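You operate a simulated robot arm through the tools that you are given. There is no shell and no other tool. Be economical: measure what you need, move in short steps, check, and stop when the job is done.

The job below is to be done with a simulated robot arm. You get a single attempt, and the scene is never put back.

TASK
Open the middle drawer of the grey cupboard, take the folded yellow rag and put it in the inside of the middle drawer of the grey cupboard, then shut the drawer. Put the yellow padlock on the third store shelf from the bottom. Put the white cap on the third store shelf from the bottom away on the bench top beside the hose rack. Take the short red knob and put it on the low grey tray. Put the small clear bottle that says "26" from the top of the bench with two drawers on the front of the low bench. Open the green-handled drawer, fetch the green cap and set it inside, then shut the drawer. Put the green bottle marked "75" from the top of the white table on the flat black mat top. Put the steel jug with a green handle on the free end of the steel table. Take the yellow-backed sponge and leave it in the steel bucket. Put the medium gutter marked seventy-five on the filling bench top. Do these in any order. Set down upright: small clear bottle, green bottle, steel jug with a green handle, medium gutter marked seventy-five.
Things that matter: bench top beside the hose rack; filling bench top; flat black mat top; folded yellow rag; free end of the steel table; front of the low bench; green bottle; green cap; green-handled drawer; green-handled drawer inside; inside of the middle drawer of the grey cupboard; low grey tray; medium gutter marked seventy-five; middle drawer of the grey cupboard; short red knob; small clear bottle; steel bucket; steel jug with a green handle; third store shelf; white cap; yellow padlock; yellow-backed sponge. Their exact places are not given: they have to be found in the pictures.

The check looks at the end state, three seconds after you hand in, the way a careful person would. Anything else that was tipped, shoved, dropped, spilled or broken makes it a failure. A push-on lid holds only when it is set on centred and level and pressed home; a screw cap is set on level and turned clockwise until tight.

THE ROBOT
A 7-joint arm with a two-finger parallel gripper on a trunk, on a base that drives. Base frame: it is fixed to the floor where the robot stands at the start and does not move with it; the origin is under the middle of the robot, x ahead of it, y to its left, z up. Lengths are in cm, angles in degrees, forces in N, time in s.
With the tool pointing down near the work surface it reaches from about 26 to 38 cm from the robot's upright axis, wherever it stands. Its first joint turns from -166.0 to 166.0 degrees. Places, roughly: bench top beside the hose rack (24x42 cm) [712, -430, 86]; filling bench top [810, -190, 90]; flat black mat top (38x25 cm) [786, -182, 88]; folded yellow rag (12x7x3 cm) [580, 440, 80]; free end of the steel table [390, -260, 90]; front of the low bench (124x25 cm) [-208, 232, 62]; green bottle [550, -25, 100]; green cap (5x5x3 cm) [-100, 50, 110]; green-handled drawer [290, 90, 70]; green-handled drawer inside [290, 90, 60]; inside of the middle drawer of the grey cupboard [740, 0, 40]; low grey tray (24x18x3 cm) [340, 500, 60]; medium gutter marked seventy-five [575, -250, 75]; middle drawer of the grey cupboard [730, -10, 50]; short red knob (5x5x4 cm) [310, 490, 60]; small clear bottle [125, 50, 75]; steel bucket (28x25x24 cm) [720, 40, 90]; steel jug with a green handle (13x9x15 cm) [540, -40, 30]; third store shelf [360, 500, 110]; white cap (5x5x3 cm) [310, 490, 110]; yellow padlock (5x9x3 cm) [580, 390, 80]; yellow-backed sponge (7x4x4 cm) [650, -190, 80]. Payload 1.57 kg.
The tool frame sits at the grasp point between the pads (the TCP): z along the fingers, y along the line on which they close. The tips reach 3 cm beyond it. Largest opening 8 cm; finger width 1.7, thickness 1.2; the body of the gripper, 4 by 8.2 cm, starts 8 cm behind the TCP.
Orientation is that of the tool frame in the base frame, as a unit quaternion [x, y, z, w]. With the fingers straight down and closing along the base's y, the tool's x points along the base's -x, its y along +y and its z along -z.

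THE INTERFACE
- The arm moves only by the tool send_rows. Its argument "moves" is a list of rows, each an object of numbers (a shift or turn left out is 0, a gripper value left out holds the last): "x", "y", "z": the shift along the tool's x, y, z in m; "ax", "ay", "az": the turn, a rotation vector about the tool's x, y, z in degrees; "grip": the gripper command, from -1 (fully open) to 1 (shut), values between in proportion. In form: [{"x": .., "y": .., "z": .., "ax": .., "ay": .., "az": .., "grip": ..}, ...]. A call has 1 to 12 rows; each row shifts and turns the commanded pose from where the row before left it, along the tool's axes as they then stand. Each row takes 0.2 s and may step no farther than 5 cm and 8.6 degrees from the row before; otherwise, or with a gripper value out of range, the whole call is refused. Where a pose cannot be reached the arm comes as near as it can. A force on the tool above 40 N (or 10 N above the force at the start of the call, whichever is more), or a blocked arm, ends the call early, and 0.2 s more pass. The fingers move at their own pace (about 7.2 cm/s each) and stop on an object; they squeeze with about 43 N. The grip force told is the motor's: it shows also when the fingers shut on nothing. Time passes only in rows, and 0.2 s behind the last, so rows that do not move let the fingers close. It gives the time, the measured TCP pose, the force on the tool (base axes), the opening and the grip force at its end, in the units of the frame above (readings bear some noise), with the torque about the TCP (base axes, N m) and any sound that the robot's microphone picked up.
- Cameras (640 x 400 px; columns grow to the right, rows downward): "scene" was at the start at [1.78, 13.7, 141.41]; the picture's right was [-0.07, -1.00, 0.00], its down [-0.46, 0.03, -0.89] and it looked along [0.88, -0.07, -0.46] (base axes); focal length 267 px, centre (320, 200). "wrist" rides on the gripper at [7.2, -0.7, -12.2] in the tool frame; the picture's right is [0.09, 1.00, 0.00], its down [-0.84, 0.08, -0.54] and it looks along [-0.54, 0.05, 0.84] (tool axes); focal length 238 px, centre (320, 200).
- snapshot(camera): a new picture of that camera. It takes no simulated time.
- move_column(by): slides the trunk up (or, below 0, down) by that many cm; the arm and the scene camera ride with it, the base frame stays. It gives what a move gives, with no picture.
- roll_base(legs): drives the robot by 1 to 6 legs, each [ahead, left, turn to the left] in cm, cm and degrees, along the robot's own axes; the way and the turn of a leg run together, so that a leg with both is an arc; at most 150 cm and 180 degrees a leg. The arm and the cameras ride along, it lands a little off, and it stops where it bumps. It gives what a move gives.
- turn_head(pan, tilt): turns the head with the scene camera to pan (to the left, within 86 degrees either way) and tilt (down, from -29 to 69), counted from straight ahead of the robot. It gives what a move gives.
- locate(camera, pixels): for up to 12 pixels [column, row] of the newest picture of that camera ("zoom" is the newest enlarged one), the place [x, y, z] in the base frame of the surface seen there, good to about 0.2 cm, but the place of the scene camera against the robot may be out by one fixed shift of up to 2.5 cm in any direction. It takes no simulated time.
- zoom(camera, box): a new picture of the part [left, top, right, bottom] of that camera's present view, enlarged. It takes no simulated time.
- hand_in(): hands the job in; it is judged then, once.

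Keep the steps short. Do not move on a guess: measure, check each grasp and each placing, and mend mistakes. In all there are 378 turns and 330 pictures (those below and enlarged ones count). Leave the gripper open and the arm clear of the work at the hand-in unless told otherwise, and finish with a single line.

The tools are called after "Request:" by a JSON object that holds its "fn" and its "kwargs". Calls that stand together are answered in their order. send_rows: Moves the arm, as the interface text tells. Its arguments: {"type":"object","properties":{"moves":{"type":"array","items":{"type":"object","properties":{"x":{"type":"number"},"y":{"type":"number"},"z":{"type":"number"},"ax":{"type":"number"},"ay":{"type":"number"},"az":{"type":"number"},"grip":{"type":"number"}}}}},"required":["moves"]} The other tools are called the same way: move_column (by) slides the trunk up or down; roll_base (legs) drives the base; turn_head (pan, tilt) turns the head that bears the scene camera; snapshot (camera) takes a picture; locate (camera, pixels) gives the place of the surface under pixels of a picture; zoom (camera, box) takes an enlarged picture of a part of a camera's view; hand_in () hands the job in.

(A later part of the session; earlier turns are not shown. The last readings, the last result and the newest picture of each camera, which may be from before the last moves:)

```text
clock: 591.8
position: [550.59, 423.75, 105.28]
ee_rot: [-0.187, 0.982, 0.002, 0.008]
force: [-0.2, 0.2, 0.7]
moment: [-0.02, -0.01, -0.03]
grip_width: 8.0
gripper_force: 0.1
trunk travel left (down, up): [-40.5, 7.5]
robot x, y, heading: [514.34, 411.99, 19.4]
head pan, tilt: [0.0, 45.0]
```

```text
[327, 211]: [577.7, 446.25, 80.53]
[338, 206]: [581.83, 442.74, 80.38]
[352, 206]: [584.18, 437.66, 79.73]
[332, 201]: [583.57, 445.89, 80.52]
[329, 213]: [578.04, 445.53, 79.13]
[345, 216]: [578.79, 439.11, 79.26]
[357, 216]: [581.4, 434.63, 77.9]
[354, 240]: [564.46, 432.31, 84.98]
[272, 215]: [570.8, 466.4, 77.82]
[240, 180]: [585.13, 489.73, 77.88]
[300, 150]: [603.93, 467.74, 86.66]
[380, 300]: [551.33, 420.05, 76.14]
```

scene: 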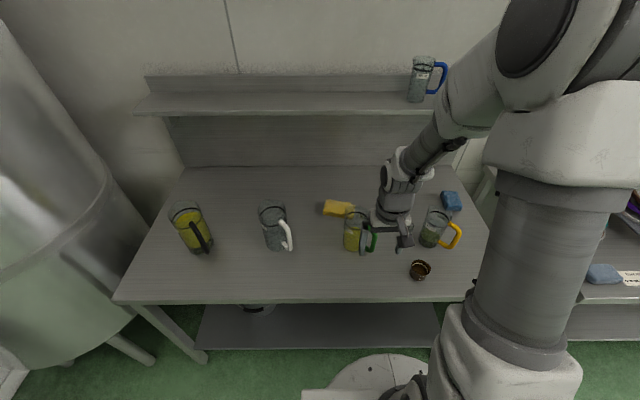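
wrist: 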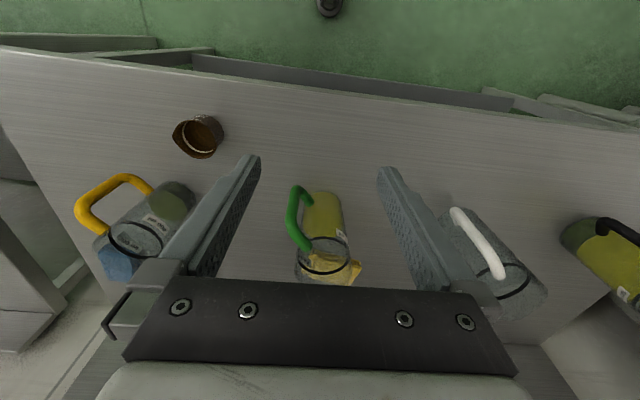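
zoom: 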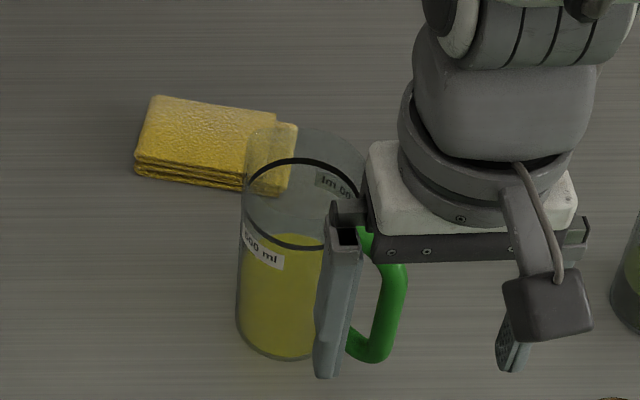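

The rag's long side runs sideways, behind the green-handled mug; centre ≈(582,441). I turn the tool −90° so it closes fore-and-aft, creep 4 cm closer, and reach out high.

Request:
{"fn": "roll_base", "kwargs": {"legs": [[4, 2, 0]]}}

Request:
{"fn": "send_rows", "kwargs": {"moves": [{"az": -8.4}, {"az": -8.4}, {"az": -8.4}, {"az": -8.4}, {"az": -8.4}, {"az": -8.4}, {"az": -8.4}, {"az": -8.4}, {"az": -8.4}, {"az": -8.4}, {"az": -6}, {}]}}

Request:
{"fn": "send_rows", "kwargs": {"moves": [{"y": -0.05}, {"y": -0.05}, {"y": -0.05}, {"y": -0.05}, {"y": -0.04, "x": -0.02}, {"y": -0.04, "x": -0.02}, {"x": -0.02}, {}]}}

Request:
{"fn": "snapshot", "kwargs": {"camera": "wrist"}}

```text
clock: 592.7
position: [553.55, 426.91, 105.24]
ee_rot: [-0.188, 0.982, 0.002, 0.009]
force: [-0.6, -0.4, 0.7]
moment: [-0.01, 0.03, 0.04]
grip_width: 7.99
gripper_force: 0.0
trunk travel left (down, up): [-40.5, 7.5]
robot x, y, heading: [517.39, 415.02, 19.4]
head pan, tilt: [0.0, 45.0]
```

```text
clock: 595.3
position: [553.53, 426.98, 105.33]
ee_rot: [0.827, -0.562, 0.003, -0.008]
force: [0.3, -0.6, 0.0]
moment: [0.01, 0.03, -0.01]
grip_width: 7.99
gripper_force: 0.0
trunk travel left (down, up): [-40.5, 7.5]
robot x, y, heading: [517.44, 415.03, 19.3]
head pan, tilt: [0.0, 45.0]
```

```text
clock: 597.1
position: [577.52, 442.8, 105.69]
ee_rot: [0.827, -0.563, 0.005, -0.007]
force: [0.1, -0.4, -1.4]
moment: [0.0, -0.04, 0.01]
grip_width: 8.02
gripper_force: 0.0
trunk travel left (down, up): [-40.5, 7.5]
robot x, y, heading: [517.28, 415.05, 19.3]
head pan, tilt: [0.0, 45.0]
```

```text
198 pictures are left
```

wrist: 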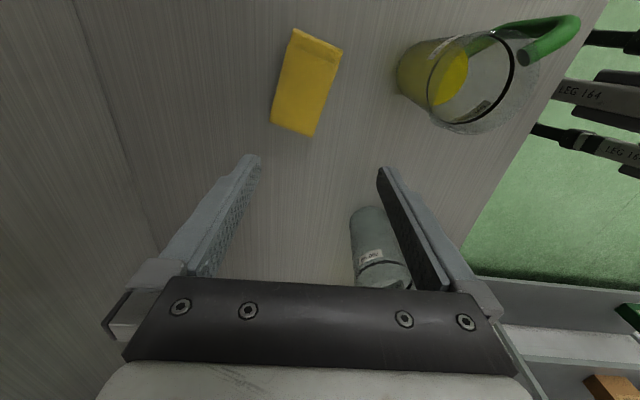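

Request:
{"fn": "locate", "kwargs": {"camera": "wrist", "pixels": [[293, 32], [340, 47], [273, 120], [313, 133], [305, 85], [355, 225], [380, 265], [410, 275], [360, 100]]}}

```text
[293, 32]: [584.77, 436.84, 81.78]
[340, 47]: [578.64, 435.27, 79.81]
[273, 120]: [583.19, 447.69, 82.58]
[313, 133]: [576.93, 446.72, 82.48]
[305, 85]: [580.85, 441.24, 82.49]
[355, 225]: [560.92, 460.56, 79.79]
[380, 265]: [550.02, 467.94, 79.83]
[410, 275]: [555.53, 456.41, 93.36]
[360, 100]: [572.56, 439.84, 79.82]
```

Rag centre (580.9,441.6), turned 13° from my tool. I align, lower the trunk 18 cm and check.

Request:
{"fn": "send_rows", "kwargs": {"moves": [{"az": 6.5, "x": 0.008, "y": -0.016}, {"az": 6.5, "x": 0.008, "y": -0.016}, {}, {}]}}

Request:
{"fn": "move_column", "kwargs": {"by": -17}}

Request:
{"fn": "snapshot", "kwargs": {"camera": "wrist"}}

```text
clock: 598.1
position: [581.01, 442.22, 105.75]
ee_rot: [0.757, -0.653, 0.003, -0.008]
force: [0.1, 0.6, -0.3]
moment: [0.01, 0.03, 0.04]
grip_width: 8.01
gripper_force: 0.1
trunk travel left (down, up): [-40.5, 7.5]
robot x, y, heading: [517.76, 415.49, 19.1]
head pan, tilt: [0.0, 45.0]
```

```text
clock: 600.1
position: [581.04, 442.34, 88.82]
ee_rot: [0.758, -0.652, 0.004, -0.008]
force: [0.1, 0.5, 0.0]
moment: [0.01, 0.0, 0.02]
grip_width: 8.01
gripper_force: 0.1
trunk travel left (down, up): [-23.5, 24.5]
robot x, y, heading: [517.64, 415.48, 19.3]
head pan, tilt: [0.0, 45.0]
```

```text
197 pictures are left
```

wrist: 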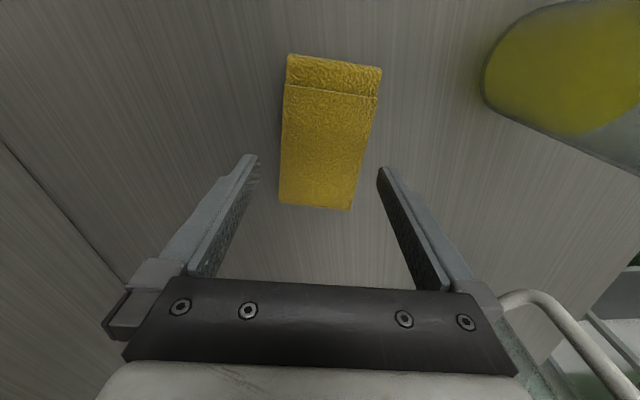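

Request:
{"fn": "locate", "kwargs": {"camera": "wrist", "pixels": [[284, 150], [363, 150], [288, 60], [378, 72], [282, 200], [348, 206]]}}

```text
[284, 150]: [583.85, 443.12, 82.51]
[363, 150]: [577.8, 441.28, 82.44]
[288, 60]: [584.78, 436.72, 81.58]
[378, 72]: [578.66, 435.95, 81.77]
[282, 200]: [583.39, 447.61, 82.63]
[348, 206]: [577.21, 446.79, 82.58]
```

Request:
{"fn": "send_rows", "kwargs": {"moves": [{"z": 0.03, "y": 0.003}, {"z": 0.025}, {}, {"grip": 1}, {"grip": 1}, {"grip": 1}, {"grip": 1}, {"z": -0.03}, {"z": -0.05}, {"z": -0.05}]}}

Request:
{"fn": "snapshot", "kwargs": {"camera": "wrist"}}

```text
clock: 602.3
position: [580.66, 442.36, 96.3]
ee_rot: [0.758, -0.652, 0.004, -0.008]
force: [0.6, -0.3, -0.7]
moment: [-0.03, 0.0, -0.03]
grip_width: 6.73
gripper_force: 43.5
trunk travel left (down, up): [-23.5, 24.5]
robot x, y, heading: [517.38, 414.78, 19.3]
head pan, tilt: [0.0, 45.0]
```

```text
196 pictures are left
```

wrist: 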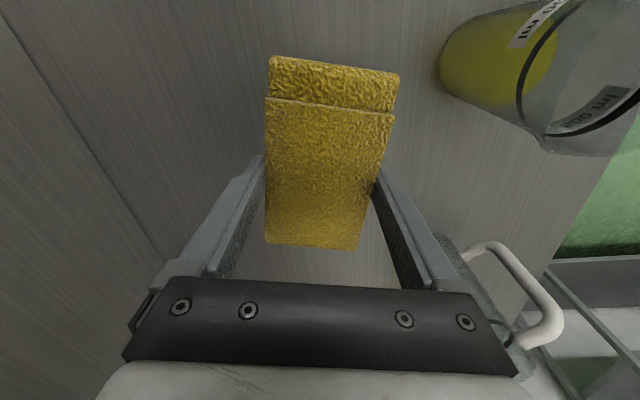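

Held (6.7 cm). I raise the trunk, draw in, and drive back the same way to the drawer.

Request:
{"fn": "move_column", "kwargs": {"by": 22}}

Request:
{"fn": "send_rows", "kwargs": {"moves": [{"y": 0.05}, {"y": 0.05}, {"y": 0.05}, {"y": 0.05}, {"y": 0.05}, {"y": 0.03}, {}]}}

Request:
{"fn": "roll_base", "kwargs": {"legs": [[-32, -2, 0.5], [0, -86, 0], [4, -113, 0], [4, -113, 0], [2, -141, 0]]}}

Request:
{"fn": "snapshot", "kwargs": {"camera": "wrist"}}

```text
clock: 604.6
position: [580.67, 442.32, 118.24]
ee_rot: [0.758, -0.652, 0.004, -0.009]
force: [0.4, -0.3, 0.2]
moment: [-0.04, -0.03, -0.02]
grip_width: 6.71
gripper_force: 43.1
trunk travel left (down, up): [-45.5, 2.5]
robot x, y, heading: [517.19, 415.18, 19.1]
head pan, tilt: [0.0, 45.0]
```

```text
clock: 606.2
position: [552.97, 438.23, 117.73]
ee_rot: [0.758, -0.652, 0.003, -0.009]
force: [-0.1, 0.3, -1.3]
moment: [0.01, -0.01, -0.07]
grip_width: 6.72
gripper_force: 42.8
trunk travel left (down, up): [-45.5, 2.5]
robot x, y, heading: [517.6, 415.17, 19.3]
head pan, tilt: [0.0, 45.0]
```

```text
clock: 642.3
position: [684.83, 1.73, 117.75]
ee_rot: [0.761, -0.648, 0.004, -0.008]
force: [0.2, -0.5, -1.5]
moment: [0.01, -0.02, 0.0]
grip_width: 6.71
gripper_force: 43.2
trunk travel left (down, up): [-45.5, 2.5]
robot x, y, heading: [649.43, -21.89, 19.7]
head pan, tilt: [0.0, 45.0]
```

```text
195 pictures are left
```

wrist: 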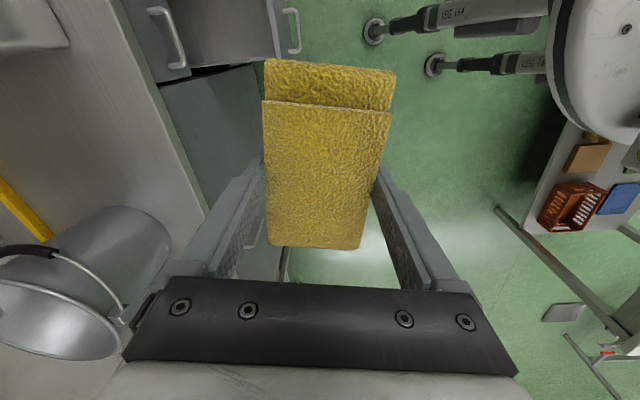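

Request:
{"fn": "locate", "kwargs": {"camera": "wrist", "pixels": [[225, 50], [225, 20], [200, 62], [276, 50], [270, 15], [292, 30], [165, 45], [180, 10], [246, 55]]}}

Request:
{"fn": "turn_head", "kwargs": {"pan": -20, "tilt": 60}}

Request:
{"fn": "snapshot", "kwargs": {"camera": "scene"}}

```text
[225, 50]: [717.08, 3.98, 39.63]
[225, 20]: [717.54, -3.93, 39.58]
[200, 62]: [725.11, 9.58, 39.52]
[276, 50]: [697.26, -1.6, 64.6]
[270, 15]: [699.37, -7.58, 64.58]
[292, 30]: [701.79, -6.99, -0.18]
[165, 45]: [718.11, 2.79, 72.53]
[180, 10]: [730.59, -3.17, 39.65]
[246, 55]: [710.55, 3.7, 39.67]
```

```text
clock: 643.2
position: [684.98, 1.73, 117.76]
ee_rot: [0.761, -0.648, 0.004, -0.009]
force: [-0.4, 0.2, -0.5]
moment: [-0.01, 0.01, 0.02]
grip_width: 6.7
gripper_force: 43.2
trunk travel left (down, up): [-45.5, 2.5]
robot x, y, heading: [649.88, -22.04, 19.6]
head pan, tilt: [-20.0, 60.0]
```

```text
194 pictures are left
```

scene: 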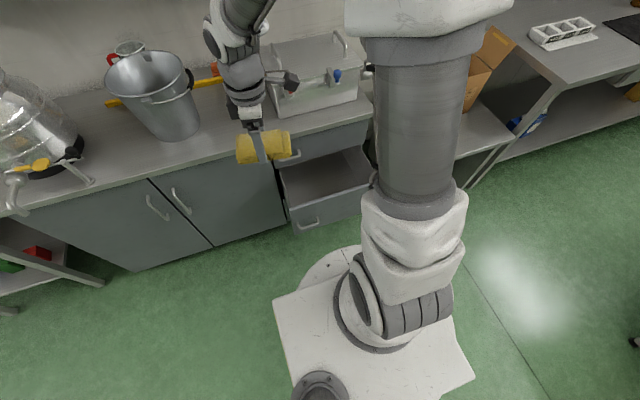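

Request:
{"fn": "locate", "kwargs": {"camera": "scene", "pixels": [[295, 210], [360, 190], [320, 185], [350, 175], [290, 180], [365, 155], [308, 222], [330, 140], [345, 195]]}}

Request:
{"fn": "zoom", "kwargs": {"camera": "scene", "box": [260, 110, 400, 240]}}

```text
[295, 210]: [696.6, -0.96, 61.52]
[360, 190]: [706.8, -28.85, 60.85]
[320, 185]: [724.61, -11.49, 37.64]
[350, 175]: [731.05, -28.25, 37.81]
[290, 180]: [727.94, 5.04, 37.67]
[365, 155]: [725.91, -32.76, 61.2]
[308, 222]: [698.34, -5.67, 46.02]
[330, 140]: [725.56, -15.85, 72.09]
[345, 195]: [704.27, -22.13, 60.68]
```

```text
3.08 times, centred on (330, 175) of scene
```

zoom: 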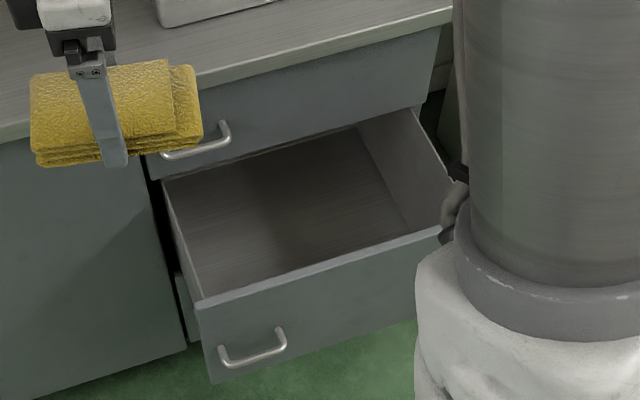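

Drawer inside: w-width about 40 cm, floor z 39.6. I shift the base, centre the rag over the opening, square it, and lower the trunk.

Request:
{"fn": "roll_base", "kwargs": {"legs": [[0, -13, 0], [10, 0, 0]]}}

Request:
{"fn": "send_rows", "kwargs": {"moves": [{"az": -6}, {"az": -5.6}, {"x": 0.04, "y": -0.02}, {"x": 0.04, "y": -0.02}, {"x": 0.02, "y": -0.03}, {"y": -0.03}, {}]}}

Request:
{"fn": "snapshot", "kwargs": {"camera": "wrist"}}

```text
clock: 645.7
position: [698.6, -7.3, 117.53]
ee_rot: [0.76, -0.65, 0.004, -0.007]
force: [0.7, 0.3, -0.7]
moment: [0.04, -0.01, 0.0]
grip_width: 6.68
gripper_force: 43.0
trunk travel left (down, up): [-45.5, 2.5]
robot x, y, heading: [663.64, -30.5, 19.5]
head pan, tilt: [-20.0, 60.0]
```

```text
clock: 647.3
position: [711.51, -13.13, 117.94]
ee_rot: [0.822, -0.569, 0.004, -0.008]
force: [0.0, 0.0, -1.1]
moment: [0.01, -0.05, 0.01]
grip_width: 6.67
gripper_force: 42.6
trunk travel left (down, up): [-45.5, 2.5]
robot x, y, heading: [663.43, -30.66, 19.7]
head pan, tilt: [-20.0, 60.0]
```

```text
192 pictures are left
```

wrist: 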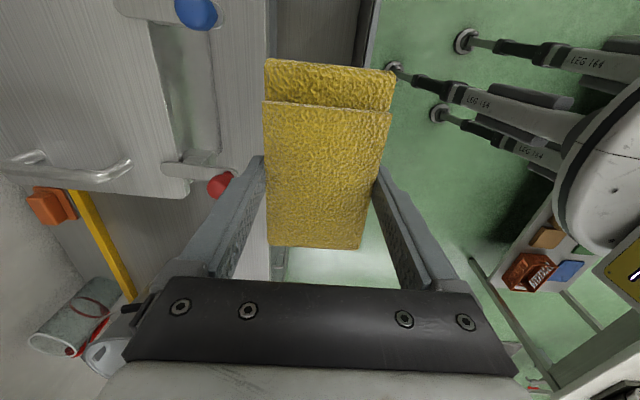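

Request:
{"fn": "locate", "kwargs": {"camera": "wrist", "pixels": [[218, 182], [235, 172], [262, 40], [215, 120], [330, 25], [365, 40], [195, 12]]}}

```text
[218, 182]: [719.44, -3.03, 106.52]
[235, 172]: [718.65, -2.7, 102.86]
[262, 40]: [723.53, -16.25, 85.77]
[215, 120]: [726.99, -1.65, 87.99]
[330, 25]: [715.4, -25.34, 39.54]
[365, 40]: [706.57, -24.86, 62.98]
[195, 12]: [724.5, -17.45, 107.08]
```

The cooler box's edge is ~5 cm from the hand's path; I shift 1.5 cm toward me and lower the trunk in two steps, watching forces.

Request:
{"fn": "send_rows", "kwargs": {"moves": [{"y": 0.015}, {}]}}

Request:
{"fn": "move_column", "kwargs": {"by": -25}}

Request:
{"fn": "move_column", "kwargs": {"by": -20}}

Request:
{"fn": "snapshot", "kwargs": {"camera": "scene"}}

Request:
{"fn": "snapshot", "kwargs": {"camera": "wrist"}}

```text
clock: 647.9
position: [710.19, -13.8, 117.87]
ee_rot: [0.822, -0.57, 0.005, -0.009]
force: [0.0, 0.0, -0.8]
moment: [-0.05, -0.03, 0.0]
grip_width: 6.69
gripper_force: 43.1
trunk travel left (down, up): [-45.5, 2.5]
robot x, y, heading: [663.67, -30.52, 19.5]
head pan, tilt: [-20.0, 60.0]
```

```text
clock: 650.5
position: [710.1, -13.78, 92.91]
ee_rot: [0.822, -0.569, 0.006, -0.009]
force: [-0.5, 0.3, 0.2]
moment: [-0.01, -0.03, 0.02]
grip_width: 6.66
gripper_force: 43.1
trunk travel left (down, up): [-20.5, 27.5]
robot x, y, heading: [663.53, -30.18, 19.2]
head pan, tilt: [-20.0, 60.0]
```

```text
clock: 652.7
position: [710.07, -13.81, 73.02]
ee_rot: [0.823, -0.569, 0.005, -0.008]
force: [-0.6, -0.6, -0.8]
moment: [-0.05, -0.01, 0.0]
grip_width: 6.67
gripper_force: 42.1
trunk travel left (down, up): [-0.5, 47.5]
robot x, y, heading: [663.33, -30.84, 19.3]
head pan, tilt: [-20.0, 60.0]
```

```text
191 pictures are left
```

scene: 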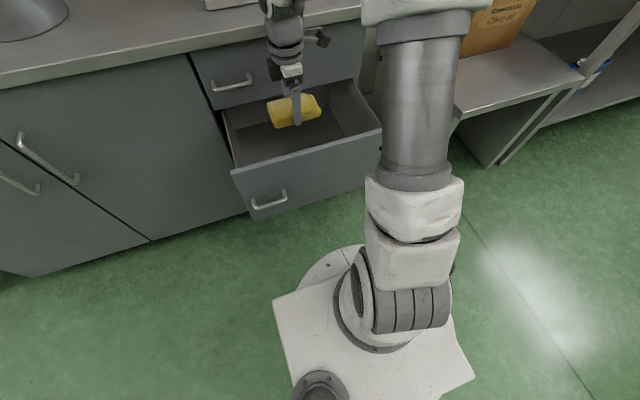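

```text
190 pictures are left
```

wrist: 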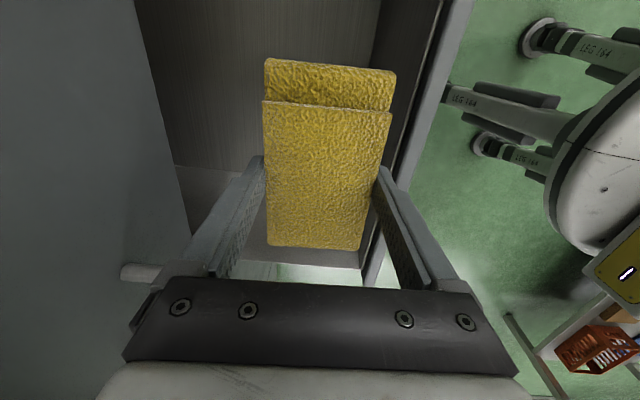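

Rag centred over the open drawer. I lower by the arm.

Request:
{"fn": "send_rows", "kwargs": {"moves": [{"z": 0.05}, {"z": 0.05}, {"z": 0.05}, {"z": 0.05}, {"z": 0.05}, {"z": 0.03}, {"z": 0.01}, {}]}}

Request:
{"fn": "snapshot", "kwargs": {"camera": "wrist"}}

```text
clock: 654.5
position: [710.6, -13.46, 43.82]
ee_rot: [0.822, -0.569, 0.005, -0.008]
force: [-0.1, -0.5, -1.5]
moment: [0.0, 0.01, -0.01]
grip_width: 6.7
gripper_force: 43.3
trunk travel left (down, up): [-0.5, 47.5]
robot x, y, heading: [663.78, -30.72, 19.6]
head pan, tilt: [-20.0, 60.0]
```

```text
189 pictures are left
```

wrist: 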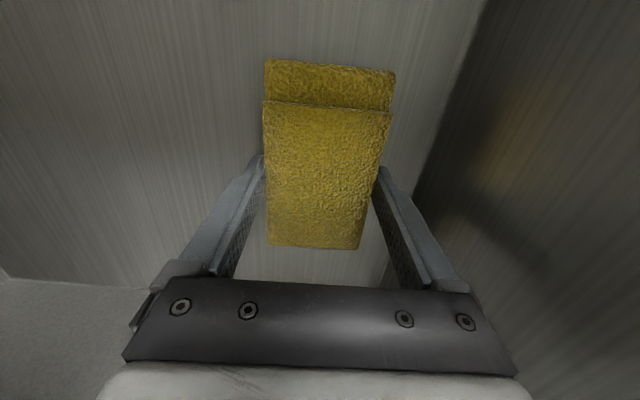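

Request:
{"fn": "send_rows", "kwargs": {"moves": [{"z": 0.004}, {"grip": -0.5}, {"grip": -0.9}, {"grip": -0.9}, {"z": -0.03}, {"z": -0.05}, {"z": -0.05}, {"z": -0.05}, {"z": -0.05}, {"z": -0.05}, {"z": -0.05}]}}

Request:
{"fn": "snapshot", "kwargs": {"camera": "wrist"}}

```text
clock: 656.9
position: [709.97, -13.79, 76.47]
ee_rot: [0.823, -0.569, 0.004, -0.007]
force: [0.4, -0.4, 0.0]
moment: [-0.02, 0.02, 0.01]
grip_width: 7.6
gripper_force: 0.1
trunk travel left (down, up): [-0.5, 47.5]
robot x, y, heading: [663.71, -30.66, 19.9]
head pan, tilt: [-20.0, 60.0]
```

```text
188 pictures are left
```

wrist: 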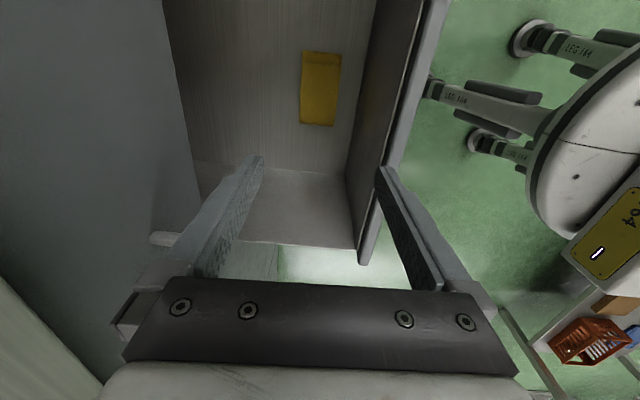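

The rag is in the drawer. To shut it: I back off 27, turn the tool back, pitch it 44° forward with closed fingers, and set its tips at the drawer front's middle.

Request:
{"fn": "roll_base", "kwargs": {"legs": [[-27, 0, 0]]}}

Request:
{"fn": "send_rows", "kwargs": {"moves": [{"az": 8.4, "grip": 1}, {"az": 8.4}, {"az": 8.4}, {"az": 8.4}, {"az": 8.4}, {"az": 8.4}, {"az": 8.4}, {"az": 8.4}, {"az": 8.4}, {"az": 8.4}, {"az": 5.5}, {}]}}

Request:
{"fn": "send_rows", "kwargs": {"moves": [{"ay": -8}, {"ay": -8}, {"ay": -8}, {"ay": -8}, {"ay": -8}, {"ay": -4}, {"x": 0.03, "z": 0.03}, {"x": 0.03, "z": 0.03}, {"x": 0.03, "z": 0.03}, {"x": 0.025, "z": 0.025}, {}]}}

Request:
{"fn": "snapshot", "kwargs": {"camera": "wrist"}}

```text
clock: 659.2
position: [684.74, -22.88, 76.51]
ee_rot: [0.823, -0.569, 0.004, -0.008]
force: [-0.1, -0.1, -0.2]
moment: [-0.03, -0.02, 0.0]
grip_width: 7.59
gripper_force: 0.0
trunk travel left (down, up): [-0.5, 47.5]
robot x, y, heading: [637.68, -39.81, 19.6]
head pan, tilt: [-20.0, 60.0]
```

```text
clock: 661.8
position: [684.63, -22.87, 76.57]
ee_rot: [-0.183, 0.983, 0.003, 0.009]
force: [0.1, 0.1, 0.9]
moment: [0.01, 0.0, -0.03]
grip_width: 0.0
gripper_force: 20.8
trunk travel left (down, up): [-0.5, 47.5]
robot x, y, heading: [638.3, -40.25, 19.8]
head pan, tilt: [-20.0, 60.0]
```

```text
clock: 664.2
position: [684.69, -22.84, 60.14]
ee_rot: [-0.169, 0.908, 0.071, 0.378]
force: [-0.3, -1.0, 0.5]
moment: [0.0, -0.01, 0.0]
grip_width: 0.0
gripper_force: 21.6
trunk travel left (down, up): [-0.5, 47.5]
robot x, y, heading: [638.11, -39.56, 19.5]
head pan, tilt: [-20.0, 60.0]
```

```text
187 pictures are left
```

wrist: 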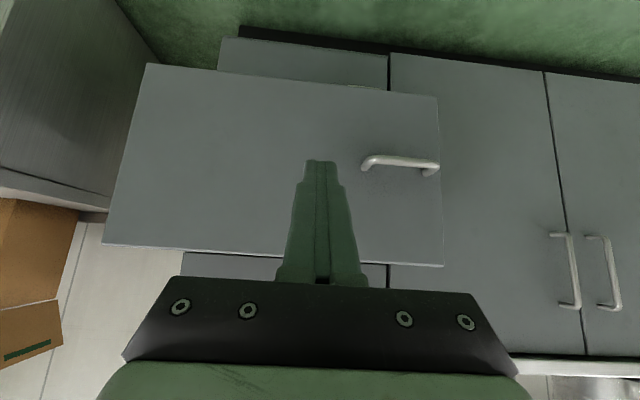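

The tips face the drawer front, right of the handle. I push by driving forward 36 cm.

Request:
{"fn": "roll_base", "kwargs": {"legs": [[36, 0, 0]]}}

Request:
{"fn": "snapshot", "kwargs": {"camera": "wrist"}}

```text
clock: 667.1
position: [718.45, -10.83, 60.17]
ee_rot: [-0.169, 0.908, 0.071, 0.376]
force: [-0.3, 0.0, 0.3]
moment: [-0.01, 0.01, -0.01]
grip_width: 0.01
gripper_force: 21.4
trunk travel left (down, up): [-0.5, 47.5]
robot x, y, heading: [671.74, -27.52, 19.7]
head pan, tilt: [-20.0, 60.0]
```

```text
186 pictures are left
```

wrist: 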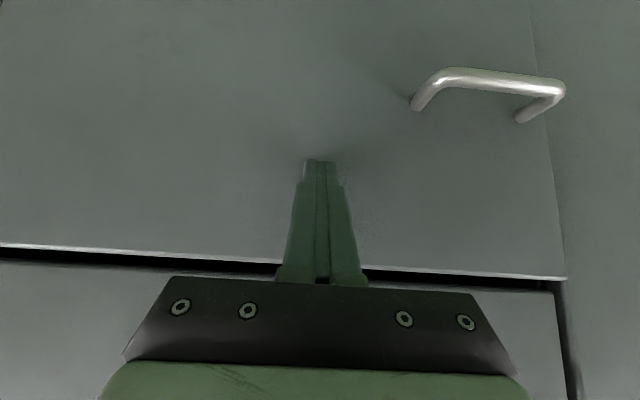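

Nearly shut. I push the last bit with the arm till it stops.

Request:
{"fn": "send_rows", "kwargs": {"moves": [{"x": -0.006, "z": 0.006}, {"x": -0.006, "z": 0.006}, {"x": -0.006, "z": 0.006}, {"x": -0.006, "z": 0.006}, {"x": -0.006, "z": 0.006}, {"x": -0.006, "z": 0.006}]}}

Request:
{"fn": "send_rows", "kwargs": {"moves": [{"x": 0.02, "z": -0.02}, {"x": 0.03, "z": -0.03}, {"x": 0.03, "z": -0.03}, {}]}}

Request:
{"fn": "snapshot", "kwargs": {"camera": "wrist"}}

```text
clock: 667.9
position: [719.74, -10.26, 59.67]
ee_rot: [-0.169, 0.912, 0.07, 0.367]
force: [-6.2, -2.9, 2.7]
moment: [-0.02, 0.06, 0.0]
grip_width: 0.0
gripper_force: 20.6
trunk travel left (down, up): [-0.5, 47.5]
robot x, y, heading: [671.88, -27.84, 19.5]
head pan, tilt: [-20.0, 60.0]
stopped in row 3: the force on the tool passed its limit at 87 N (the readings are from after the stop); the commanded pose is now the measured one
```

```text
clock: 668.9
position: [712.82, -13.27, 59.2]
ee_rot: [-0.17, 0.912, 0.07, 0.368]
force: [0.0, -0.6, -0.3]
moment: [-0.01, 0.03, 0.01]
grip_width: 0.0
gripper_force: 21.1
out of reach, approached as far as the arm can: row 3
trunk travel left (down, up): [-0.5, 47.5]
robot x, y, heading: [671.42, -27.74, 19.9]
head pan, tilt: [-20.0, 60.0]
```

```text
185 pictures are left
```

wrist: 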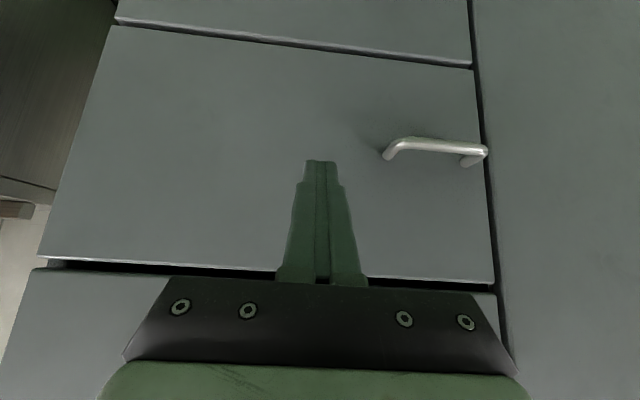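

Request:
{"fn": "locate", "kwargs": {"camera": "wrist", "pixels": [[250, 180], [300, 20], [550, 200], [80, 310], [440, 230]]}}

```text
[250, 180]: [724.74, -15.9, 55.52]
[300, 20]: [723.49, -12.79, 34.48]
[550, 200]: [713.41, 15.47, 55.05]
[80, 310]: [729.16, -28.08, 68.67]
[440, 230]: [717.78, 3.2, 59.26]
```

The middle drawer is flush (all fronts at w 675.8). Next the green bottle. I raise the trunk, level the tool, back off and turn to the white table.

Request:
{"fn": "move_column", "kwargs": {"by": 40}}

Request:
{"fn": "roll_base", "kwargs": {"legs": [[-22, 0, 0]]}}

Request:
{"fn": "send_rows", "kwargs": {"moves": [{"ay": 8, "grip": -1}, {"ay": 8}, {"ay": 8}, {"ay": 8}, {"ay": 8}, {"ay": 3.2}, {}]}}

Request:
{"fn": "roll_base", "kwargs": {"legs": [[0, 0, 180]]}}

Request:
{"fn": "turn_head", "kwargs": {"pan": -10, "tilt": 40}}

Request:
{"fn": "snapshot", "kwargs": {"camera": "scene"}}

```text
clock: 672.7
position: [712.63, -13.31, 99.14]
ee_rot: [-0.169, 0.912, 0.07, 0.368]
force: [0.3, 0.3, 0.2]
moment: [0.0, -0.01, 0.01]
grip_width: 0.0
gripper_force: 21.8
trunk travel left (down, up): [-40.5, 7.5]
robot x, y, heading: [671.86, -27.71, 19.5]
head pan, tilt: [-20.0, 60.0]
```

```text
clock: 674.8
position: [692.0, -20.7, 99.3]
ee_rot: [-0.17, 0.911, 0.07, 0.369]
force: [-1.0, -0.9, 0.7]
moment: [-0.01, 0.02, 0.0]
grip_width: 0.0
gripper_force: 21.2
trunk travel left (down, up): [-40.5, 7.5]
robot x, y, heading: [651.24, -34.64, 19.9]
head pan, tilt: [-20.0, 60.0]
```

```text
clock: 676.4
position: [691.95, -20.65, 99.13]
ee_rot: [-0.184, 0.983, 0.003, 0.006]
force: [-0.4, 0.7, 0.3]
moment: [0.02, 0.02, 0.04]
grip_width: 8.01
gripper_force: 0.1
trunk travel left (down, up): [-40.5, 7.5]
robot x, y, heading: [651.38, -35.18, 19.9]
head pan, tilt: [-20.0, 60.0]
```

```text
clock: 686.7
position: [610.15, -48.93, 99.09]
ee_rot: [0.984, 0.178, -0.007, 0.001]
force: [-0.4, -0.3, 0.5]
moment: [-0.03, 0.0, 0.0]
grip_width: 8.03
gripper_force: 0.0
trunk travel left (down, up): [-40.5, 7.5]
robot x, y, heading: [651.02, -34.55, -160.8]
head pan, tilt: [-20.0, 60.0]
```

```text
clock: 687.5
position: [610.01, -48.95, 99.25]
ee_rot: [0.984, 0.178, -0.006, 0.001]
force: [0.4, -0.6, -0.1]
moment: [0.01, 0.01, 0.03]
grip_width: 8.0
gripper_force: 0.1
trunk travel left (down, up): [-40.5, 7.5]
robot x, y, heading: [650.91, -35.05, -161.0]
head pan, tilt: [-10.0, 40.0]
```

```text
184 pictures are left
```

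scene: 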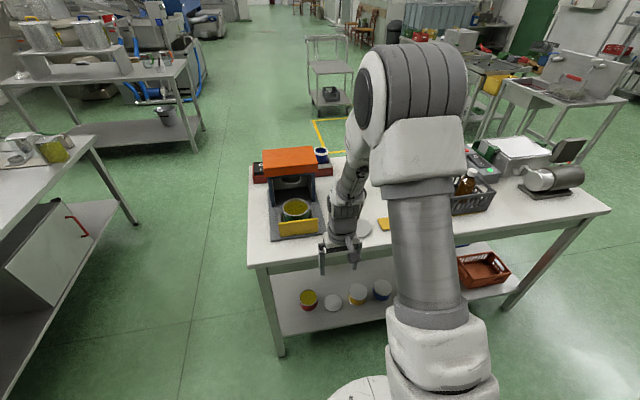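

The arm hides the bottles. I shift right 50 and look left.

Request:
{"fn": "roll_base", "kwargs": {"legs": [[0, -50, 0]]}}

Request:
{"fn": "turn_head", "kwargs": {"pan": 25, "tilt": 40}}

Request:
{"fn": "snapshot", "kwargs": {"camera": "scene"}}

```text
clock: 691.8
position: [593.41, -1.22, 99.09]
ee_rot: [0.984, 0.179, -0.007, 0.002]
force: [1.2, -0.6, 0.3]
moment: [0.02, -0.02, -0.01]
grip_width: 8.0
gripper_force: 0.0
trunk travel left (down, up): [-40.5, 7.5]
robot x, y, heading: [634.47, 12.95, -160.7]
head pan, tilt: [-10.0, 40.0]
```

```text
clock: 692.9
position: [593.54, -1.23, 99.23]
ee_rot: [0.984, 0.179, -0.006, 0.003]
force: [0.0, 0.5, 0.7]
moment: [0.03, 0.01, -0.02]
grip_width: 8.02
gripper_force: 0.0
trunk travel left (down, up): [-40.5, 7.5]
robot x, y, heading: [634.56, 12.87, -160.8]
head pan, tilt: [25.0, 40.0]
```

```text
183 pictures are left
```

scene: 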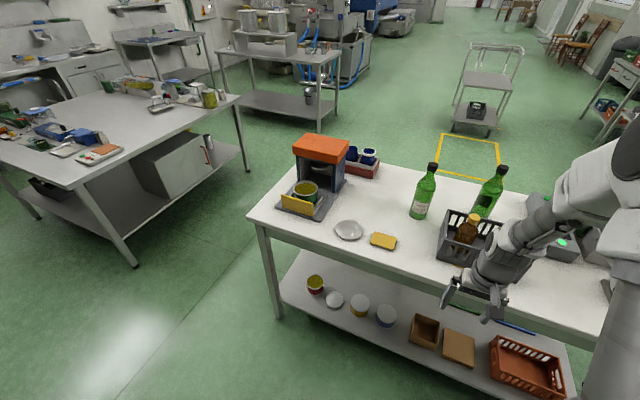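

Request:
{"fn": "zoom", "kwargs": {"camera": "scene", "box": [390, 150, 530, 270]}}

Request:
{"fn": "locate", "kwargs": {"camera": "scene", "pixels": [[432, 167], [421, 208], [502, 171], [487, 200], [440, 250], [349, 230], [340, 150], [250, 215], [500, 285], [390, 235], [303, 170], [463, 230]]}}

```text
3.33 times, centred on (460, 210) of scene
```

zoom: 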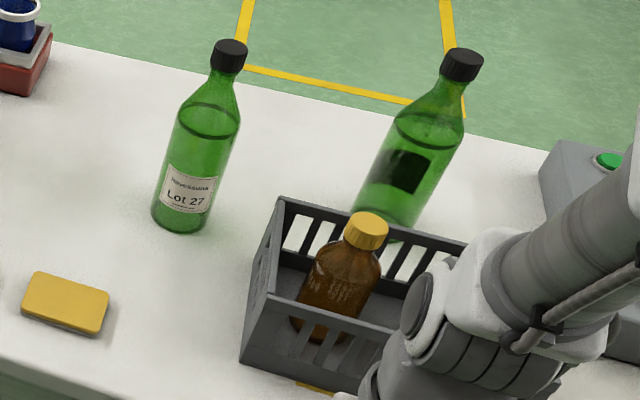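

```text
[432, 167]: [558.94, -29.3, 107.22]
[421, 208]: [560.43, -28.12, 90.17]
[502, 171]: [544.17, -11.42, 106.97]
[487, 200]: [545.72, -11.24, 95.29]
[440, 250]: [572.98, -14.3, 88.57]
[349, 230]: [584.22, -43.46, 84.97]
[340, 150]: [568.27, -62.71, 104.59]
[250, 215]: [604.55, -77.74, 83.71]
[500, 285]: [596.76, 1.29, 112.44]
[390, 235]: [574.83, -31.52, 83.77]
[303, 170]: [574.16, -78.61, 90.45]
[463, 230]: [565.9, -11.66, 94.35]
```

The left green bottle says Lot 27, so the other at (544.5,−11.3) should be 75; its label faces west. That side also suits the jug. I drive round the north end to the west side.

Request:
{"fn": "roll_base", "kwargs": {"legs": [[9, -108, 0], [92, -38, 0], [63, 66, 0], [15, 74, 0], [0, 0, 180]]}}

Request:
{"fn": "turn_head", "kwargs": {"pan": -10, "tilt": 35}}

Request:
{"fn": "snapshot", "kwargs": {"camera": "scene"}}

```text
clock: 727.7
position: [503.27, -24.82, 99.24]
ee_rot: [-0.183, 0.983, 0.002, 0.007]
force: [-0.3, -0.4, -0.5]
moment: [-0.02, 0.0, 0.0]
grip_width: 7.95
gripper_force: 0.0
trunk travel left (down, up): [-40.5, 7.5]
robot x, y, heading: [462.55, -39.2, 19.6]
head pan, tilt: [25.0, 40.0]
```

```text
clock: 728.7
position: [503.13, -24.94, 99.15]
ee_rot: [-0.183, 0.983, 0.003, 0.007]
force: [0.6, 0.0, 0.8]
moment: [-0.01, -0.02, 0.02]
grip_width: 7.98
gripper_force: 0.1
trunk travel left (down, up): [-40.5, 7.5]
robot x, y, heading: [462.1, -39.25, 19.6]
head pan, tilt: [-10.0, 35.0]
```

```text
181 pictures are left
```

scene: 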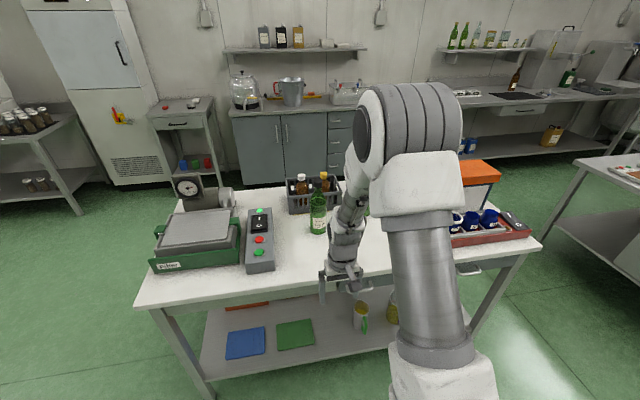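

Request:
{"fn": "zoom", "kwargs": {"camera": "scene", "box": [270, 160, 390, 250]}}

Request:
{"fn": "zoom", "kwargs": {"camera": "scene", "box": [330, 280, 430, 350]}}

Request:
{"fn": "locate", "kwargs": {"camera": "scene", "pixels": [[318, 195], [318, 215], [320, 230], [360, 315], [363, 327], [355, 303], [395, 300], [150, 305], [520, 250], [300, 330], [345, 290]]}}

```text
4.44 times, centred on (330, 205) of scene
```

zoom: 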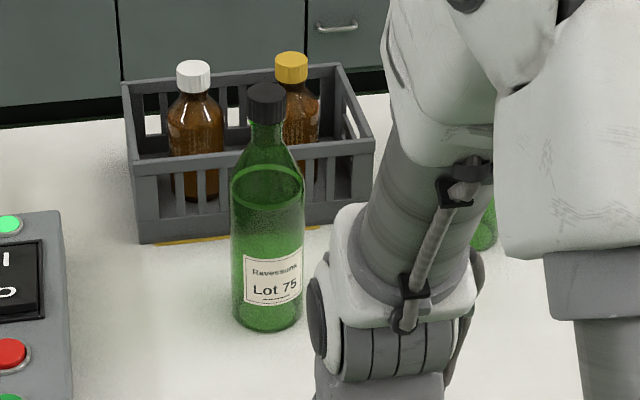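

```text
5.71 times, centred on (380, 315) of scene
```

zoom: 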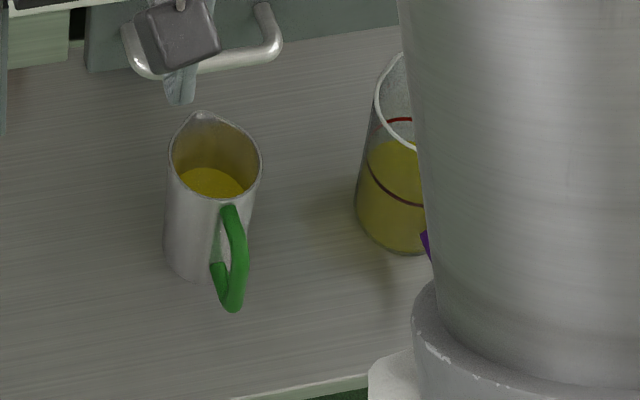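

```text
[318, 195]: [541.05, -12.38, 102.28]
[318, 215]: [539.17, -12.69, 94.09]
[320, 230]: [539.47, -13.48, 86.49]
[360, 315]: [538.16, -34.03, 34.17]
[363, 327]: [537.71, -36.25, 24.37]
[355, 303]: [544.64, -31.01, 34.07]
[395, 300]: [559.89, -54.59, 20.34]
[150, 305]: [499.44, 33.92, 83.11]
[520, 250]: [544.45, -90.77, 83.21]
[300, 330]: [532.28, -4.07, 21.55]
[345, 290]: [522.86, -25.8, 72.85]
```

Lot 75 confirmed on (541,−12). I pitch the tool 55° forward to take the bottle's body from the side, lower the trunk a bit, and approach.

Request:
{"fn": "send_rows", "kwargs": {"moves": [{"ay": -8}, {"ay": -8}, {"ay": -8}, {"ay": -8}, {"ay": -8}, {"ay": -8}, {"ay": -7}, {}]}}

Request:
{"fn": "move_column", "kwargs": {"by": -6}}

Request:
{"fn": "roll_base", "kwargs": {"legs": [[14, 0, 0]]}}

Request:
{"fn": "snapshot", "kwargs": {"camera": "wrist"}}

```text
clock: 730.5
position: [504.75, -24.43, 98.54]
ee_rot: [-0.161, 0.869, 0.086, 0.461]
force: [0.1, 0.0, 0.7]
moment: [-0.01, 0.01, 0.03]
grip_width: 7.98
gripper_force: 0.1
out of reach, approached as far as the arm can: row 6, 7
trunk travel left (down, up): [-40.5, 7.5]
robot x, y, heading: [462.37, -38.96, 19.7]
head pan, tilt: [-10.0, 35.0]
```

```text
clock: 731.5
position: [504.57, -24.49, 92.59]
ee_rot: [-0.161, 0.869, 0.087, 0.46]
force: [-0.3, -0.5, 0.6]
moment: [0.01, 0.0, -0.02]
grip_width: 7.99
gripper_force: 0.0
trunk travel left (down, up): [-34.5, 13.5]
robot x, y, heading: [462.16, -38.96, 19.4]
head pan, tilt: [-10.0, 35.0]
```

```text
clock: 733.1
position: [517.72, -19.75, 92.73]
ee_rot: [-0.161, 0.869, 0.087, 0.46]
force: [0.0, -0.5, 0.1]
moment: [0.0, -0.01, -0.02]
grip_width: 8.01
gripper_force: 0.1
trunk travel left (down, up): [-34.5, 13.5]
robot x, y, heading: [475.83, -34.48, 19.6]
head pan, tilt: [-10.0, 35.0]
```

```text
178 pictures are left
```

wrist: 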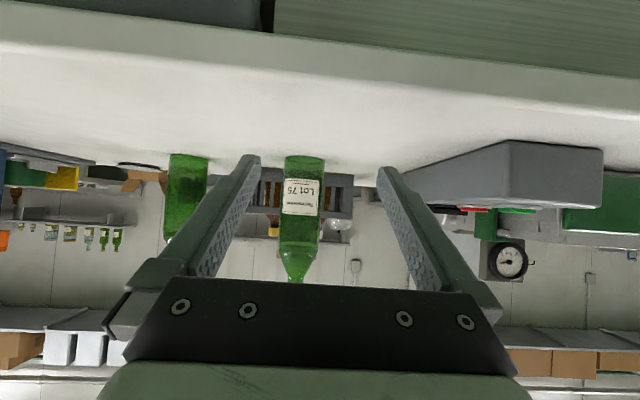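

Request:
{"fn": "locate", "kwargs": {"camera": "wrist", "pixels": [[302, 190], [302, 230], [302, 160], [288, 195], [318, 195], [420, 165], [400, 120], [190, 190]]}}

```text
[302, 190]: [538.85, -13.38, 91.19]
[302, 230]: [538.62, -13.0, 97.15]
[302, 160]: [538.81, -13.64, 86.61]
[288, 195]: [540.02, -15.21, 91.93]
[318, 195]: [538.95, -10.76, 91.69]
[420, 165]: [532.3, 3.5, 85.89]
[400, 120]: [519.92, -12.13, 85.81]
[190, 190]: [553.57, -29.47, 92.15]
```

Bottle centre ≈ (541.5,−12.2). I drive 12 closer, correct 0.9 cm sideways, and then reach in horizontally.

Request:
{"fn": "roll_base", "kwargs": {"legs": [[12, 0, 0]]}}

Request:
{"fn": "send_rows", "kwargs": {"moves": [{"y": -0.009, "x": -0.011, "z": -0.007}, {"x": -0.02, "z": 0.0295}, {}]}}

Request:
{"fn": "snapshot", "kwargs": {"camera": "wrist"}}

```text
clock: 734.5
position: [529.13, -15.7, 92.49]
ee_rot: [-0.162, 0.869, 0.087, 0.46]
force: [0.4, -0.5, 0.1]
moment: [0.03, 0.01, -0.01]
grip_width: 7.99
gripper_force: 0.1
trunk travel left (down, up): [-34.5, 13.5]
robot x, y, heading: [487.0, -30.18, 19.7]
head pan, tilt: [-10.0, 35.0]
```

```text
clock: 735.3
position: [533.24, -15.1, 93.83]
ee_rot: [-0.162, 0.869, 0.087, 0.46]
force: [0.1, -0.4, 0.0]
moment: [0.0, -0.02, 0.01]
grip_width: 7.98
gripper_force: 0.1
out of reach, approached as far as the arm can: row 1
trunk travel left (down, up): [-34.5, 13.5]
robot x, y, heading: [486.92, -30.18, 19.5]
head pan, tilt: [-10.0, 35.0]
```

```text
177 pictures are left
```

wrist: 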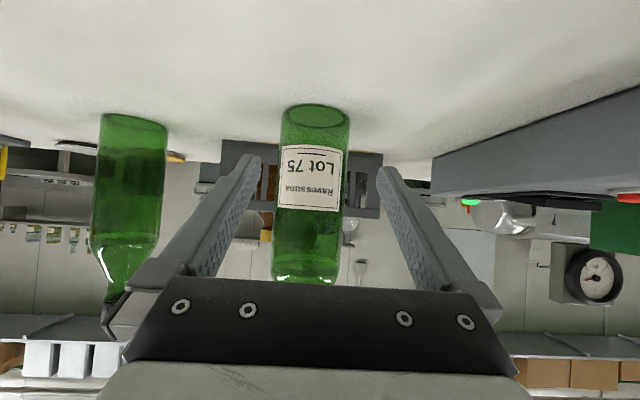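

Centred. I advance 8.6 cm and close, then lift.

Request:
{"fn": "send_rows", "kwargs": {"moves": [{"x": -0.0161, "z": 0.0237}, {"x": -0.0161, "z": 0.0237}, {"x": -0.0161, "z": 0.0237}, {}, {"grip": 1}, {"grip": 1}, {"grip": 1}, {"grip": 1}, {"grip": 1}]}}

Request:
{"fn": "snapshot", "kwargs": {"camera": "wrist"}}

```text
clock: 737.3
position: [541.19, -11.97, 93.69]
ee_rot: [-0.161, 0.869, 0.087, 0.46]
force: [0.0, -1.8, 1.0]
moment: [-0.25, -0.13, 0.02]
grip_width: 6.68
gripper_force: 43.2
trunk travel left (down, up): [-34.5, 13.5]
robot x, y, heading: [486.76, -30.73, 19.6]
head pan, tilt: [-10.0, 35.0]
```

```text
176 pictures are left
```

wrist: 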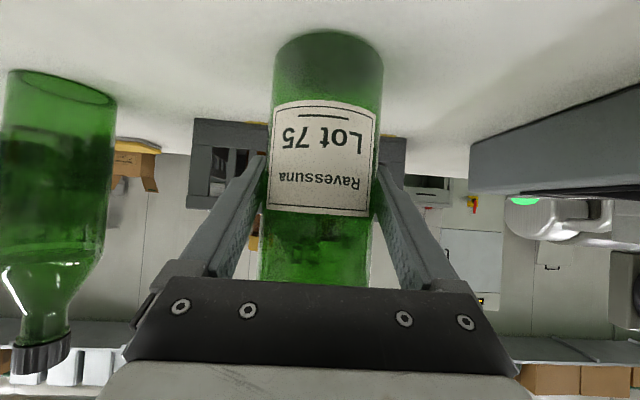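

Firm (6.7 cm). I lift by the trunk, back off, draw in 10 cm, and drive round the south end of the white table to the east corridor.

Request:
{"fn": "move_column", "kwargs": {"by": 13}}

Request:
{"fn": "roll_base", "kwargs": {"legs": [[-20, 0, 0]]}}

Request:
{"fn": "send_rows", "kwargs": {"moves": [{"x": 0.0187, "z": -0.0277}, {"x": 0.0187, "z": -0.0277}, {"x": 0.0187, "z": -0.0277}, {}]}}

Request:
{"fn": "snapshot", "kwargs": {"camera": "scene"}}

Request:
{"fn": "roll_base", "kwargs": {"legs": [[0, -146, 0], [120, 0, 0], [58, 0, 0]]}}

Request:
{"fn": "turn_head", "kwargs": {"pan": -25, "tilt": 35}}

Request:
{"fn": "snapshot", "kwargs": {"camera": "scene"}}

```text
clock: 738.9
position: [541.19, -11.95, 106.72]
ee_rot: [-0.161, 0.869, 0.086, 0.459]
force: [0.3, 0.2, -4.2]
moment: [-0.01, 0.03, -0.01]
grip_width: 6.71
gripper_force: 42.9
trunk travel left (down, up): [-47.5, 0.5]
robot x, y, heading: [486.91, -30.32, 19.6]
head pan, tilt: [-10.0, 35.0]
```

```text
clock: 740.8
position: [522.5, -18.74, 106.75]
ee_rot: [-0.16, 0.869, 0.086, 0.46]
force: [-0.1, 0.0, -3.5]
moment: [-0.02, 0.03, -0.02]
grip_width: 6.66
gripper_force: 43.2
trunk travel left (down, up): [-47.5, 0.5]
robot x, y, heading: [467.66, -37.27, 19.6]
head pan, tilt: [-10.0, 35.0]
```

```text
clock: 741.8
position: [513.08, -22.37, 106.85]
ee_rot: [-0.161, 0.869, 0.086, 0.46]
force: [0.4, -0.7, -4.4]
moment: [-0.02, 0.01, 0.01]
grip_width: 6.67
gripper_force: 43.2
trunk travel left (down, up): [-47.5, 0.5]
robot x, y, heading: [467.84, -37.36, 19.6]
head pan, tilt: [-10.0, 35.0]
```

```text
175 pictures are left
```

scene: 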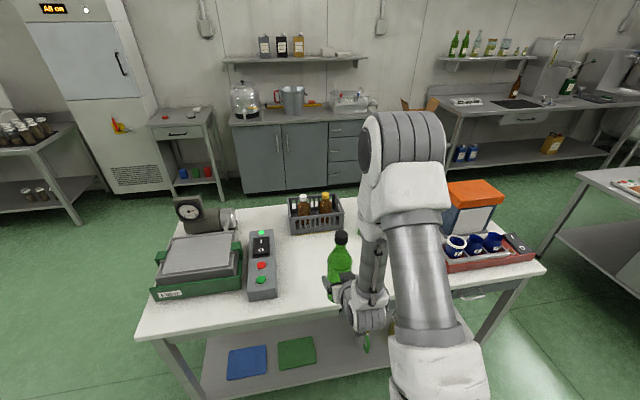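

```text
clock: 764.4
position: [729.05, -98.99, 106.78]
ee_rot: [-0.164, 0.869, 0.088, 0.459]
force: [0.0, -0.9, -4.1]
moment: [-0.05, 0.0, -0.02]
grip_width: 6.68
gripper_force: 42.7
trunk travel left (down, up): [-47.5, 0.5]
robot x, y, heading: [683.97, -113.8, 19.9]
head pan, tilt: [-10.0, 35.0]
```

```text
clock: 765.2
position: [729.08, -99.0, 106.88]
ee_rot: [-0.163, 0.869, 0.087, 0.459]
force: [-0.3, 0.4, -3.8]
moment: [-0.04, 0.03, -0.02]
grip_width: 6.67
gripper_force: 42.9
trunk travel left (down, up): [-47.5, 0.5]
robot x, y, heading: [684.16, -114.07, 20.0]
head pan, tilt: [-25.0, 35.0]
```

```text
174 pictures are left
```

scene: 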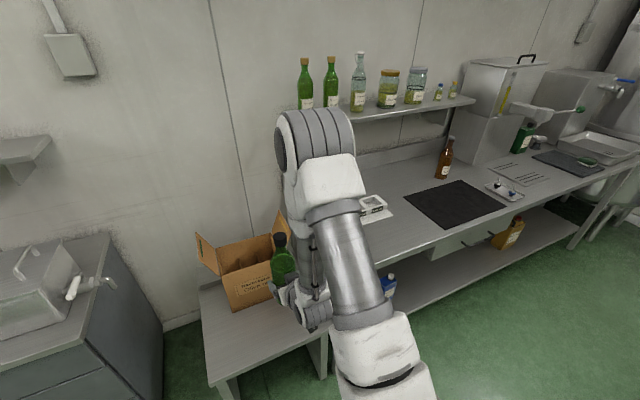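

I see the black mat. Measuring it, the bench edge, and neighbours.

Request:
{"fn": "locate", "kwargs": {"camera": "scene", "pixels": [[409, 196], [461, 182], [505, 206], [453, 229], [456, 206], [443, 170], [500, 188], [370, 208], [420, 250], [510, 222], [400, 117], [470, 102]]}}

Request:
{"fn": "zoom", "kwargs": {"camera": "scene", "box": [350, 90, 640, 270]}}

```text
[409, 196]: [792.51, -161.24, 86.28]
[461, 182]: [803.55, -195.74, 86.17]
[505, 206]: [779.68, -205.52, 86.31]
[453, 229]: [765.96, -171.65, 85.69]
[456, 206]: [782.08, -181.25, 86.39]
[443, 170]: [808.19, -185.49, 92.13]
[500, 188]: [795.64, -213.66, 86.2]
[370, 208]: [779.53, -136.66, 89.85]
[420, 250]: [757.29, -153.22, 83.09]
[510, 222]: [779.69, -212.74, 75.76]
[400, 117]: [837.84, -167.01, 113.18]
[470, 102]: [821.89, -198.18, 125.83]
```

```text
2.21 times, centred on (495, 180) of scene
```

zoom: 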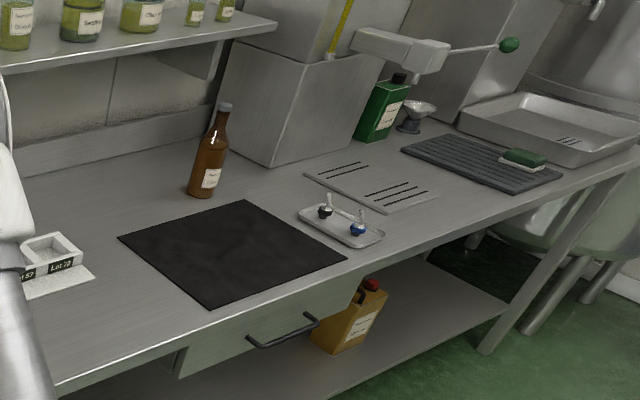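

Mat centre ≈ (785,−183.5), top ≈88.2. I shift right 98 and ahead 14, then look with the wrist camera.

Request:
{"fn": "roll_base", "kwargs": {"legs": [[0, -98, 0], [14, 0, 0]]}}

Request:
{"fn": "snapshot", "kwargs": {"camera": "wrist"}}

Request:
{"fn": "snapshot", "kwargs": {"camera": "scene"}}

```text
clock: 774.0
position: [775.48, -185.9, 106.87]
ee_rot: [-0.164, 0.869, 0.087, 0.458]
force: [0.2, 0.4, -5.1]
moment: [0.0, 0.05, 0.02]
grip_width: 6.71
gripper_force: 43.1
trunk travel left (down, up): [-47.5, 0.5]
robot x, y, heading: [730.4, -200.96, 19.9]
head pan, tilt: [-25.0, 35.0]
```

```text
172 pictures are left
```

wrist: 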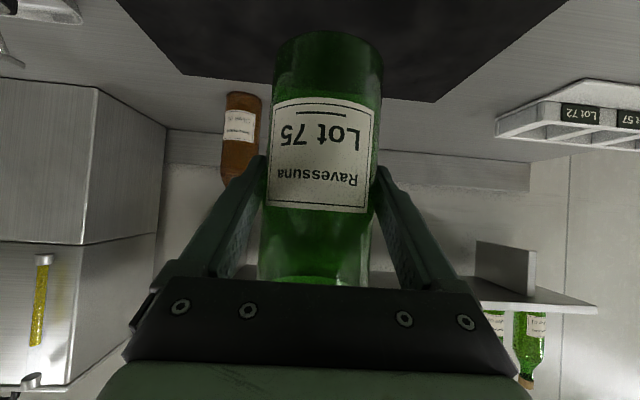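

```text
171 pictures are left
```

scene: 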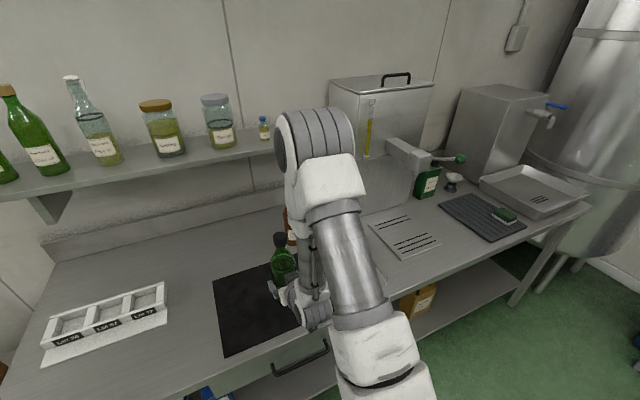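

Request:
{"fn": "locate", "kwargs": {"camera": "wrist", "pixels": [[180, 74], [433, 100], [230, 40], [400, 60], [240, 120], [500, 130], [300, 20]]}}

```text
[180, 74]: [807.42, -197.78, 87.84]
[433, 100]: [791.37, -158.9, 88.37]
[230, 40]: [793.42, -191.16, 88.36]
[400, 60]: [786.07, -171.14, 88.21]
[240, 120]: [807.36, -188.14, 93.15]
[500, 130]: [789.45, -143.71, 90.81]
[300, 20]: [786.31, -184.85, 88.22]
```

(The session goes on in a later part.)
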